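You operate a simulated robot arm through the tools that you are given. There is no shell and no other tool. Be economical: measure what you need, move in short steps, check, and stop when the job is done.

The job below is to be done with a simulated robot arm. You get a single attempt, and the scene is never put back.

TASK
Fetch the green wiping pad and set it in the small bin.

Only the result counts: the job must be done as asked and must still hold three seconds after the hand-in. Knocking over, shifting, dropping, spilling or breaking anything else fails it.

THE ROBOT
A 7-joint arm with a two-finger parallel gripper, fixed in place. Base frame: the origin is at the foot of the arm, x ahead of it, y to its left, z up; the work surface is at about z = 800. Readings come in mm, degrees, newtons and seconds.
With the tool pointing down near the work surface it reaches from about 300 to 700 mm from the base axis. Its first joint turns from -66.0 to 66.0 degrees. Payload 1.57 kg.
Tool frame: the origin (TCP) lies between the finger pads and is the grasp point; the fingertips stand 30 mm ahead of it; z points along the fingers, y is the line along which they close. Largest opening 110 mm; finger width 24, thickness 12; the body of the gripper, 48 by 112 mm, starts 78 mm behind the TCP.
Orientation is that of the tool frame in the base frame, as [roll, pitch, yaw] about the fixed x, y, z axes, in that order (R = Rz(yaw) Ry(pitch) Rx(roll)). With the fingers straight down and closing along the base's y, the tool's x points along the base's -x, its y along +y and its z along -z.

THE INTERFACE
- The arm moves only by the tool servo_tool. Its argument "moves" is a list of rows, each a list of 3 entries, a list of its own where there are three numbers: the shift along the tool's x, y, z in mm, then the turn, a rotation vector about the tool's x, y, z in degrees, then the closure in counts, from 0 (fully open) to 255 (shut). In form: [[[dx, dy, dz], [ax, ay, az], hand], ...]. A call has 1 to 10 rows; each row is the pose to reach, as a shift and turn from the pose commanded when the call began, along the tool's axes at that moment. Rows are played at 5 a second. More than 50 mm and 8.6 degrees between two rows, or a gripper value outside its range, and nothing of the call is played. Where a pose cannot be reached the arm comes as near as it can. A force on the tool above 40 N (or 10 N above the force at the start of the call, whichever is more), or a blocked arm, ends the call early, and 0.2 s more pass. Each finger travels about 108 mm/s and halts on what it meets, pressing with about 33 N; the grip force reading is that of the motor and also rises with nothing between the fingers. The clock runs only during rows and for 0.2 s after the last one: add rows that repeat a pose to give the fingers time. It gives the time, the measured TCP pose, the force on the tool (base axes), the opening and the grip force at its end, in the units of the frame above (readings bear some noise).
- Cameras (640 x 400 px; columns grow to the right, rows downward): "scene" is fixed at [163.5, -400.6, 1386.2]; the picture's right is [0.74, -0.67, 0.00], its down [-0.48, -0.52, -0.71] and it looks along [0.48, 0.52, -0.71] (base axes); focal length 270 px, centre (320, 200). "wrist" rides on the gripper at [70, 16, -141] in the tool frame; the picture's right is [-0.23, 0.97, 0.00], its down [-0.86, -0.20, -0.48] and it looks along [-0.47, -0.11, 0.88] (tool axes); focal length 222 px, centre (320, 200). There is no depth. A picture from a camera that has moved, and an enlarged one, comes with that camera's place and axes in the base frame and with its lens.
- capture(camera): a new picture of that camera. No time passes.
- enlarge(camera, box): a new picture of the part [left, top, right, bottom] of that camera's present view, enlarged. No time passes.
- finish_job(): hands the job in; it is judged then, once.

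Work in short steps. Places have to be worked out from the pictures, the camera data and where the tool is seen: move nearer, look again, correct. Check each grasp and each placing, and mend what went wrong. You have 90 turns and 38 pictures in all, those below and enlarged ones among them. Open the gripper and draw the arm clear of the work before you hand the job in, unless the task says otherwise; then end with one line.

The tools are called after ">>>" as name(argument=value, ...) on one line, values as JSON. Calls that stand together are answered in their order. servo_tool: Moves the arm, as the interface text tells. Its arguments: {"type":"object","properties":{"moves":{"type":"array"}},"required":["moves"]} The other tools are called the same way: capture (camera) takes a picture; enlarge (camera, box) takes an enlarged picture of a part of a camera's view; finish_job () hands the job in.

At the start:

```text
time_s: 0.0
ee_pos: [401.6, -148.4, 1142.0]
tcp_rot: [180.0, 0.1, 180.0]
ft_force: [0.0, -0.5, -0.3]
width: 110.1
finger_force: 0.2
```

scene: 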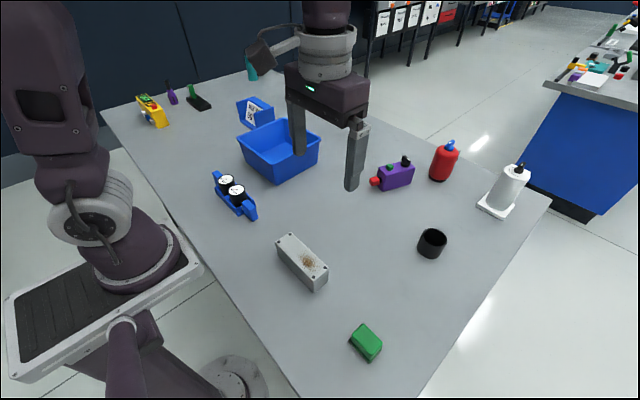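
wrist: 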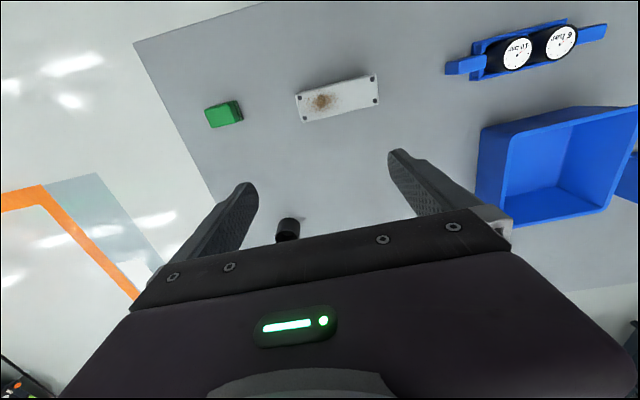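

I'll take a closer look at the pad and at the bin candidates before choosing one.

>>> enlarge(camera="scene", box=[200, 60, 360, 220])

>>> enlarge(camera="scene", box=[320, 300, 420, 380])

```text
2.50 times, centred on (280, 140) of scene
camera zoom: at [163.5, -400.6, 1386.2], right [0.74, -0.67, 0.0], down [-0.48, -0.52, -0.71], along [0.48, 0.52, -0.71], focal length 675 px, centre (420, 350)
```

zoom: 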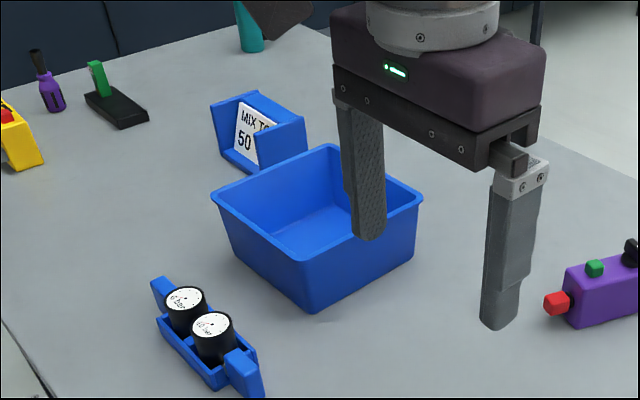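

```text
5.00 times, centred on (370, 340) of scene
camera zoom: at [163.5, -400.6, 1386.2], right [0.74, -0.67, 0.0], down [-0.48, -0.52, -0.71], along [0.48, 0.52, -0.71], focal length 1350 px, centre (70, -500)
```

zoom: 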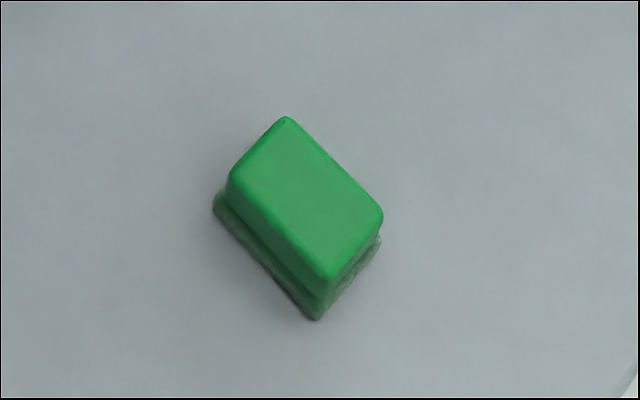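

The blue open tub is the only bin; the smaller blue item is a card holder. I judge the pad to be axis-aligned near (349, -331), about 38 x 55 mm and 35 mm high, and the bin centre to be near (582, 248) with its rim at z of about 905. I'll move above the pad, then look.

>>> servo_tool(moves=[[[8, -30, 30], [0, 0, 0], 0], [[16, -60, 60], [0, 0, 0], 0], [[24, -90, 90], [0, 0, 0], 0], [[32, -120, 120], [0, 0, 0], 0], [[40, -150, 150], [0, 0, 0], 0], [[52, -183, 180], [0, 0, 0], 0], [[52, -183, 200], [0, 0, 0], 0], [[52, -183, 200], [0, 0, 0], 0]])

>>> capture(camera="wrist")

>>> capture(camera="scene")

```text
time_s: 1.8
ee_pos: [350.7, -331.9, 941.2]
tcp_rot: [179.9, -0.1, 180.0]
ft_force: [-0.3, -0.4, 0.8]
width: 110.0
finger_force: 0.0
```

```text
33 pictures are left
camera wrist: at [280.9, -316.4, 1082.4], right [0.23, 0.97, 0.0], down [0.86, -0.2, 0.48], along [0.47, -0.11, -0.88], focal length 222 px, centre (320, 200)
```

wrist: 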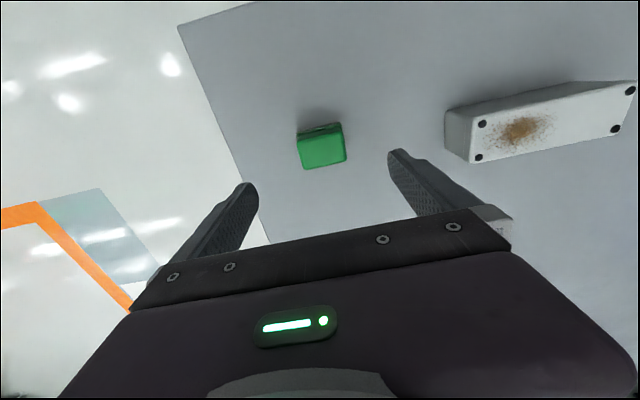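

```text
32 pictures are left
```

scene: 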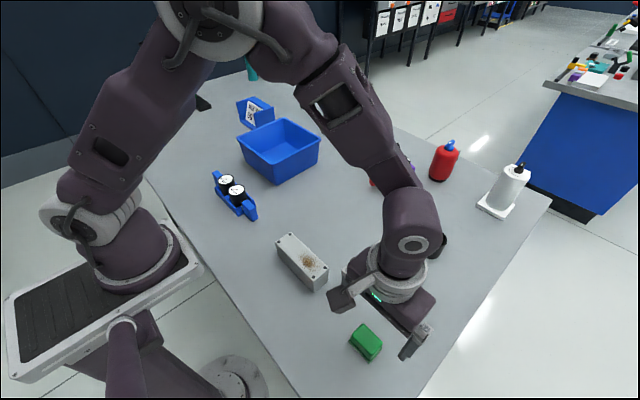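

The wrist view puts the pad's top centre at about (349, -329), and the gray box stays clear of the fingers. I'll descend to TCP z of about 836 with the gripper open.

>>> servo_tool(moves=[[[1, 2, 30], [0, 0, 0], 0], [[2, 2, 60], [0, 0, 0], 0], [[2, 2, 85], [0, 0, 0], 0], [[2, 2, 104], [0, 0, 0], 0], [[2, 2, 104], [0, 0, 0], 0]])

>>> capture(camera="wrist")

>>> enlarge(camera="scene", box=[310, 270, 450, 390])

```text
time_s: 3.0
ee_pos: [347.8, -330.2, 837.7]
tcp_rot: [-180.0, 0.0, -179.9]
ft_force: [-0.8, 0.2, -0.4]
width: 110.2
finger_force: 0.0
```

```text
31 pictures are left
camera wrist: at [278.8, -313.5, 979.3], right [0.23, 0.97, 0.0], down [0.85, -0.2, 0.48], along [0.47, -0.11, -0.88], focal length 222 px, centre (320, 200)
```

wrist: 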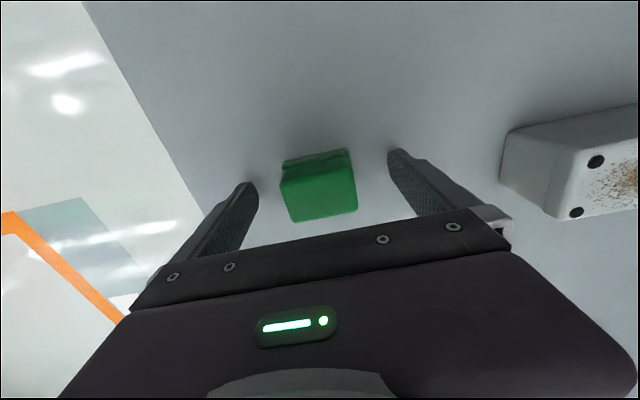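

```text
3.33 times, centred on (380, 330) of scene
camera zoom: at [163.5, -400.6, 1386.2], right [0.74, -0.67, 0.0], down [-0.48, -0.52, -0.71], along [0.48, 0.52, -0.71], focal length 900 px, centre (120, -233)
```

zoom: 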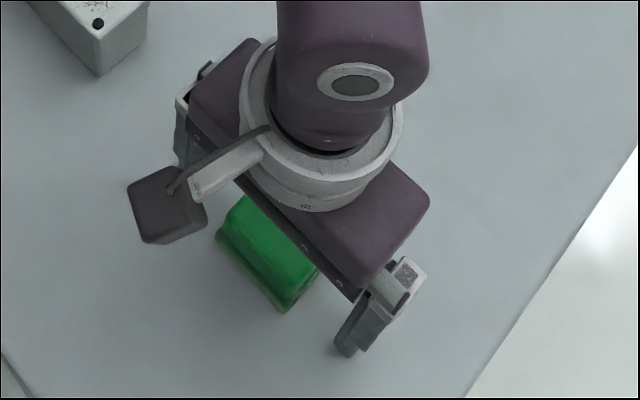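

The pad sits between the fingers and is centred, so I'll close on it.

>>> servo_tool(moves=[[[-2, 0, 0], [0, 0, 0], 120], [[-2, 0, 0], [0, 0, 0], 200], [[-2, 0, 0], [0, 0, 0], 200], [[-2, 0, 0], [0, 0, 0], 200], [[-2, 0, 0], [0, 0, 0], 200]])

```text
time_s: 4.2
ee_pos: [351.0, -329.2, 837.8]
tcp_rot: [179.9, 0.0, -180.0]
ft_force: [0.1, 0.0, 0.6]
width: 54.9
finger_force: 33.2
```

The fingers stopped at 54.9 mm with 33 N, which matches the pad's length. I'll lift it straight up and check.

>>> servo_tool(moves=[[[0, 0, -20], [0, 0, 0], 200], [[0, 0, -55], [0, 0, 0], 200], [[0, 0, -95], [0, 0, 0], 200], [[0, 0, -135], [0, 0, 0], 200], [[0, 0, -175], [0, 0, 0], 200], [[0, 0, -210], [0, 0, 0], 200], [[0, 0, -210], [0, 0, 0], 200]])

>>> capture(camera="wrist")

```text
time_s: 5.8
ee_pos: [350.5, -328.7, 1049.1]
tcp_rot: [-180.0, 0.0, -180.0]
ft_force: [0.4, -0.5, -0.5]
width: 54.8
finger_force: 33.5
```

```text
29 pictures are left
camera wrist: at [280.4, -313.2, 1189.8], right [0.23, 0.97, 0.0], down [0.86, -0.2, 0.48], along [0.47, -0.11, -0.88], focal length 222 px, centre (320, 200)
```

wrist: 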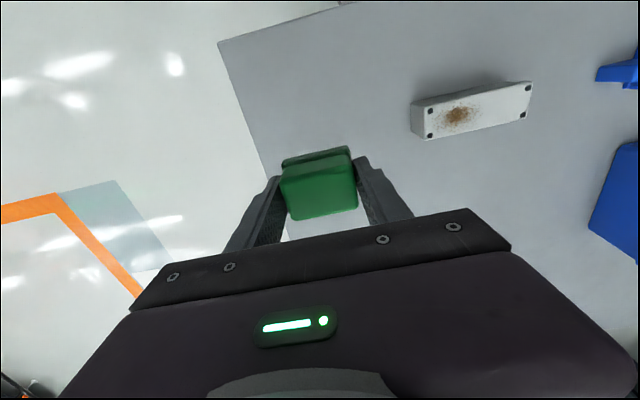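

The pad is held firmly. I'll carry it at height towards the bin, first half.

>>> servo_tool(moves=[[[-16.5, 41, 0], [0, 0, 0], 200], [[-33, 82, 0], [0, 0, 0], 200], [[-49.5, 123, 0], [0, 0, 0], 200], [[-66, 164, 0], [0, 0, 0], 200], [[-82.5, 206, 0], [0, 0, 0], 200], [[-99, 247, 0], [0, 0, 0], 200], [[-115.5, 288, 0], [0, 0, 0], 200], [[-115.5, 288, 0], [0, 0, 0], 200]])

```text
time_s: 7.6
ee_pos: [466.2, -40.4, 1048.9]
tcp_rot: [-180.0, 0.0, 180.0]
ft_force: [0.3, -0.5, 0.0]
width: 54.9
finger_force: 33.1
```

The grip is unchanged. I'll do the second half to above the bin centre.

>>> servo_tool(moves=[[[-16.5, 41, 0], [0, 0, 0], 200], [[-33, 82, 0], [0, 0, 0], 200], [[-49.5, 123, 0], [0, 0, 0], 200], [[-66, 164, 0], [0, 0, 0], 200], [[-82.5, 206, 0], [0, 0, 0], 200], [[-99, 247, 0], [0, 0, 0], 200], [[-115.5, 288, 0], [0, 0, 0], 200], [[-115.5, 288, 0], [0, 0, 0], 200]])

>>> capture(camera="wrist")

>>> capture(camera="scene")

```text
time_s: 9.4
ee_pos: [581.3, 247.5, 1045.9]
tcp_rot: [180.0, 0.0, -180.0]
ft_force: [0.3, 0.0, -0.7]
width: 54.6
finger_force: 32.7
```

```text
28 pictures are left
camera wrist: at [511.8, 262.8, 1187.5], right [0.23, 0.97, 0.0], down [0.86, -0.2, 0.48], along [0.47, -0.11, -0.88], focal length 222 px, centre (320, 200)
```

wrist: 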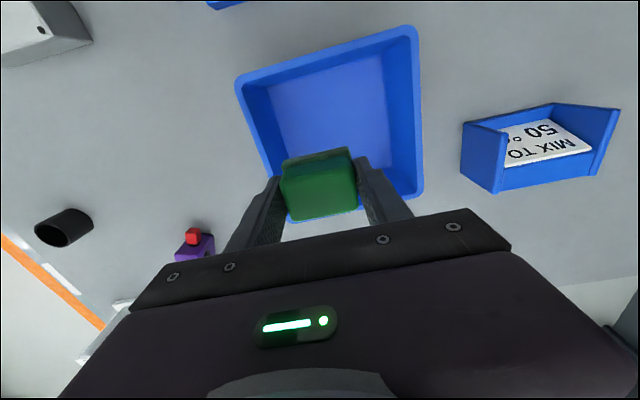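

```text
27 pictures are left
```

scene: 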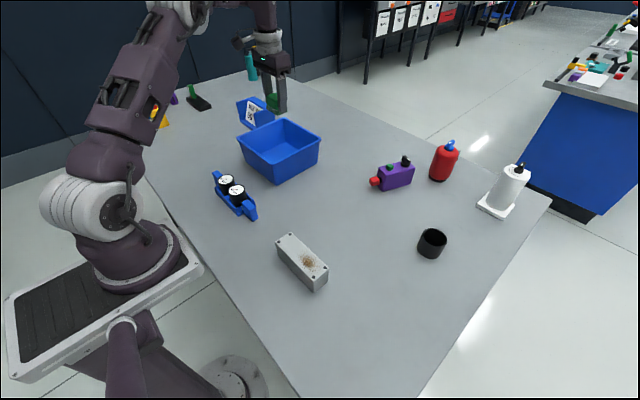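

Combining both views, the bin centre comes out near (592, 268) with the rim at z of about 890. I'll shift there and come down part way, staying above the rim.

>>> servo_tool(moves=[[[-10, 20, 0], [0, 0, 0], 200], [[-10, 20, 30], [0, 0, 0], 200], [[-10, 20, 60], [0, 0, 0], 200], [[-10, 20, 85], [0, 0, 0], 200], [[-10, 20, 85], [0, 0, 0], 200]])

>>> capture(camera="wrist")

>>> enlarge(camera="scene", box=[200, 60, 360, 220])

```text
time_s: 10.6
ee_pos: [591.6, 266.5, 961.3]
tcp_rot: [180.0, -0.1, 180.0]
ft_force: [0.4, 0.5, -0.1]
width: 54.9
finger_force: 32.5
```

```text
26 pictures are left
camera wrist: at [521.8, 281.9, 1103.2], right [0.23, 0.97, 0.0], down [0.85, -0.2, 0.48], along [0.47, -0.11, -0.88], focal length 222 px, centre (320, 200)
```

wrist: 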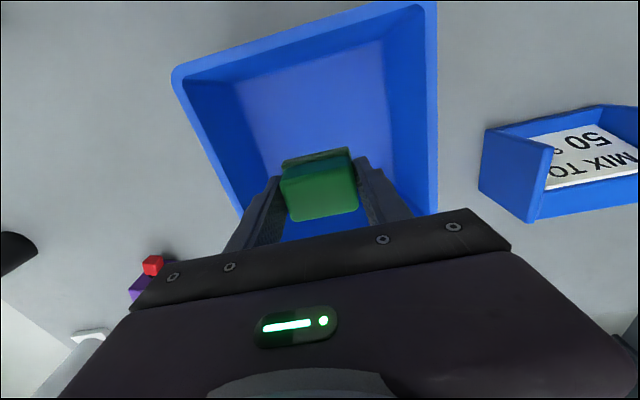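

```text
2.50 times, centred on (280, 140) of scene
camera zoom: at [163.5, -400.6, 1386.2], right [0.74, -0.67, 0.0], down [-0.48, -0.52, -0.71], along [0.48, 0.52, -0.71], focal length 675 px, centre (420, 350)
```

zoom: 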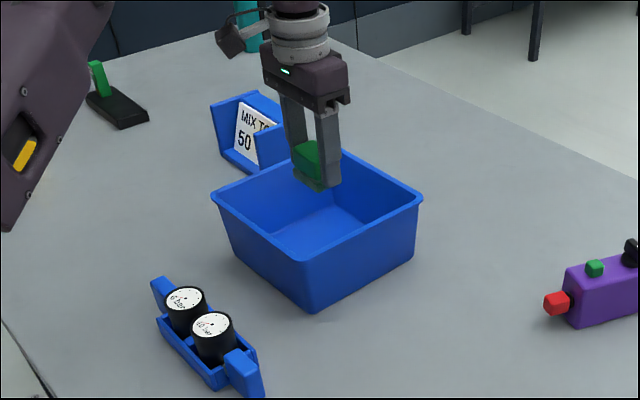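

The pad is centred over the bin (rim y about 163 to 376, near edge x about 494). I'll lower it to just above the bin floor.

>>> servo_tool(moves=[[[0, 2, 25], [0, 0, 0], 200], [[0, 2, 50], [0, 0, 0], 200], [[0, 2, 75], [0, 0, 0], 200], [[0, 2, 95], [0, 0, 0], 200], [[0, 2, 106], [0, 0, 0], 200], [[0, 2, 114], [0, 0, 0], 200], [[0, 2, 114], [0, 0, 0], 200]])

>>> capture(camera="wrist")

>>> enlarge(camera="scene", box=[200, 60, 360, 220])

```text
time_s: 12.2
ee_pos: [591.0, 268.0, 847.6]
tcp_rot: [180.0, 0.0, -180.0]
ft_force: [-0.1, 0.4, -0.9]
width: 54.8
finger_force: 33.0
```

```text
24 pictures are left
camera wrist: at [521.9, 284.8, 989.5], right [0.23, 0.97, 0.0], down [0.85, -0.2, 0.48], along [0.47, -0.11, -0.88], focal length 222 px, centre (320, 200)
```

wrist: 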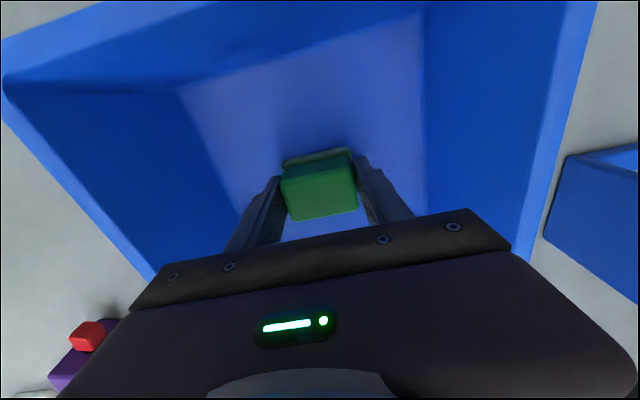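

```text
2.50 times, centred on (280, 140) of scene
camera zoom: at [163.5, -400.6, 1386.2], right [0.74, -0.67, 0.0], down [-0.48, -0.52, -0.71], along [0.48, 0.52, -0.71], focal length 675 px, centre (420, 350)
```

zoom: 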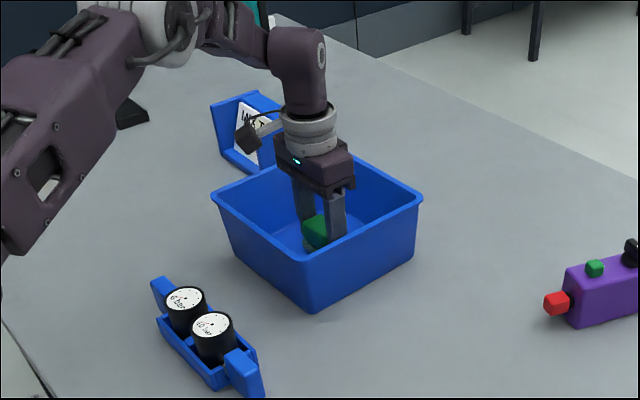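

The pad is inside the bin, a few mm above the floor and away from the walls. I'll lower it 5 mm more and see whether there is contact.

>>> servo_tool(moves=[[[0, 0, 3], [0, 0, 0], 200], [[0, 0, 5], [0, 0, 0], 200], [[0, 0, 5], [0, 0, 0], 200]])

```text
time_s: 13.0
ee_pos: [590.3, 268.9, 842.5]
tcp_rot: [180.0, 0.1, -180.0]
ft_force: [-0.4, 0.1, 0.1]
width: 54.8
finger_force: 33.4
```

There's no contact, so the pad is only a few mm up. I'll open part way to about 80 mm to let it settle, then rise straight up.

>>> servo_tool(moves=[[[0, 0, 0], [0, 0, 0], 110], [[0, 0, 0], [0, 0, 0], 70], [[0, 0, 0], [0, 0, 0], 70], [[0, 0, 0], [0, 0, 0], 70], [[0, 0, -30], [0, 0, 0], 70], [[0, 0, -65], [0, 0, 0], 70], [[0, 0, -105], [0, 0, 0], 70], [[0, 0, -145], [0, 0, 0], 70], [[0, 0, -190], [0, 0, 0], 70], [[0, 0, -230], [0, 0, 0], 70]])

>>> capture(camera="wrist")

>>> capture(camera="scene")

```text
time_s: 15.2
ee_pos: [591.6, 268.4, 1075.1]
tcp_rot: [179.9, 0.0, -179.9]
ft_force: [-0.1, 0.5, 1.2]
width: 79.7
finger_force: 0.1
```

```text
22 pictures are left
camera wrist: at [522.9, 284.5, 1215.0], right [0.23, 0.97, 0.0], down [0.86, -0.2, 0.48], along [0.47, -0.11, -0.88], focal length 222 px, centre (320, 200)
```

wrist: 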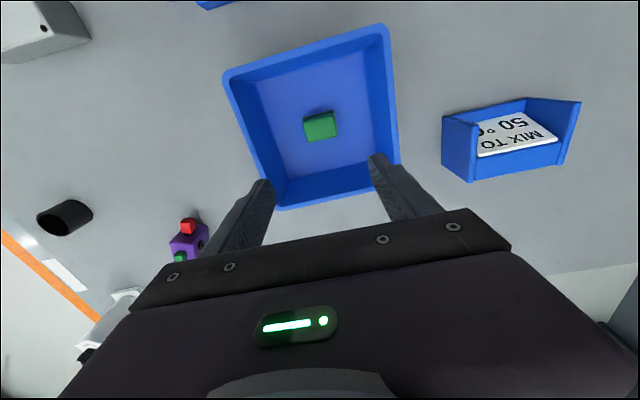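

```text
21 pictures are left
```

scene: 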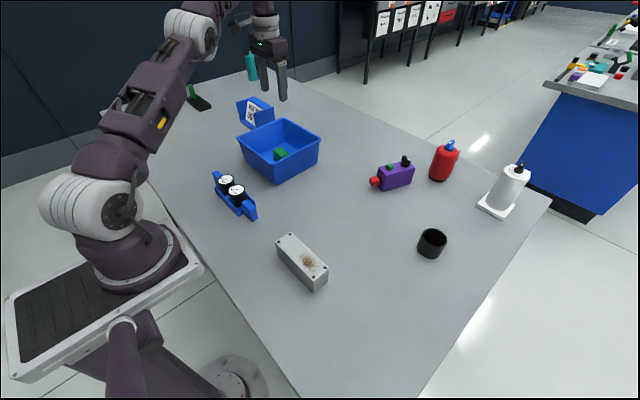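

The pad lies flat in the middle of the bin and nothing else has moved. I'll open the gripper fully, draw the arm clear and then hand in.

>>> servo_tool(moves=[[[20, -40, -10], [0, 0, 0], 0], [[40, -80, -20], [0, 0, 0], 0], [[60, -120, -30], [0, 0, 0], 0], [[80, -160, -40], [0, 0, 0], 0], [[100, -200, -50], [0, 0, 0], 0], [[110, -240, -60], [0, 0, 0], 0], [[110, -240, -60], [0, 0, 0], 0]])

```text
time_s: 16.8
ee_pos: [483.4, 27.5, 1133.0]
tcp_rot: [180.0, 0.0, 180.0]
ft_force: [-1.1, 0.3, -0.8]
width: 109.5
finger_force: 0.0
```

The arm is clear and the gripper is open, so I'm handing in.

>>> finish_job()

```text
The job is handed in.
```

The green wiping pad is lying flat in the middle of the blue bin, nothing else was moved, and I handed the job in with the gripper open and the arm clear.
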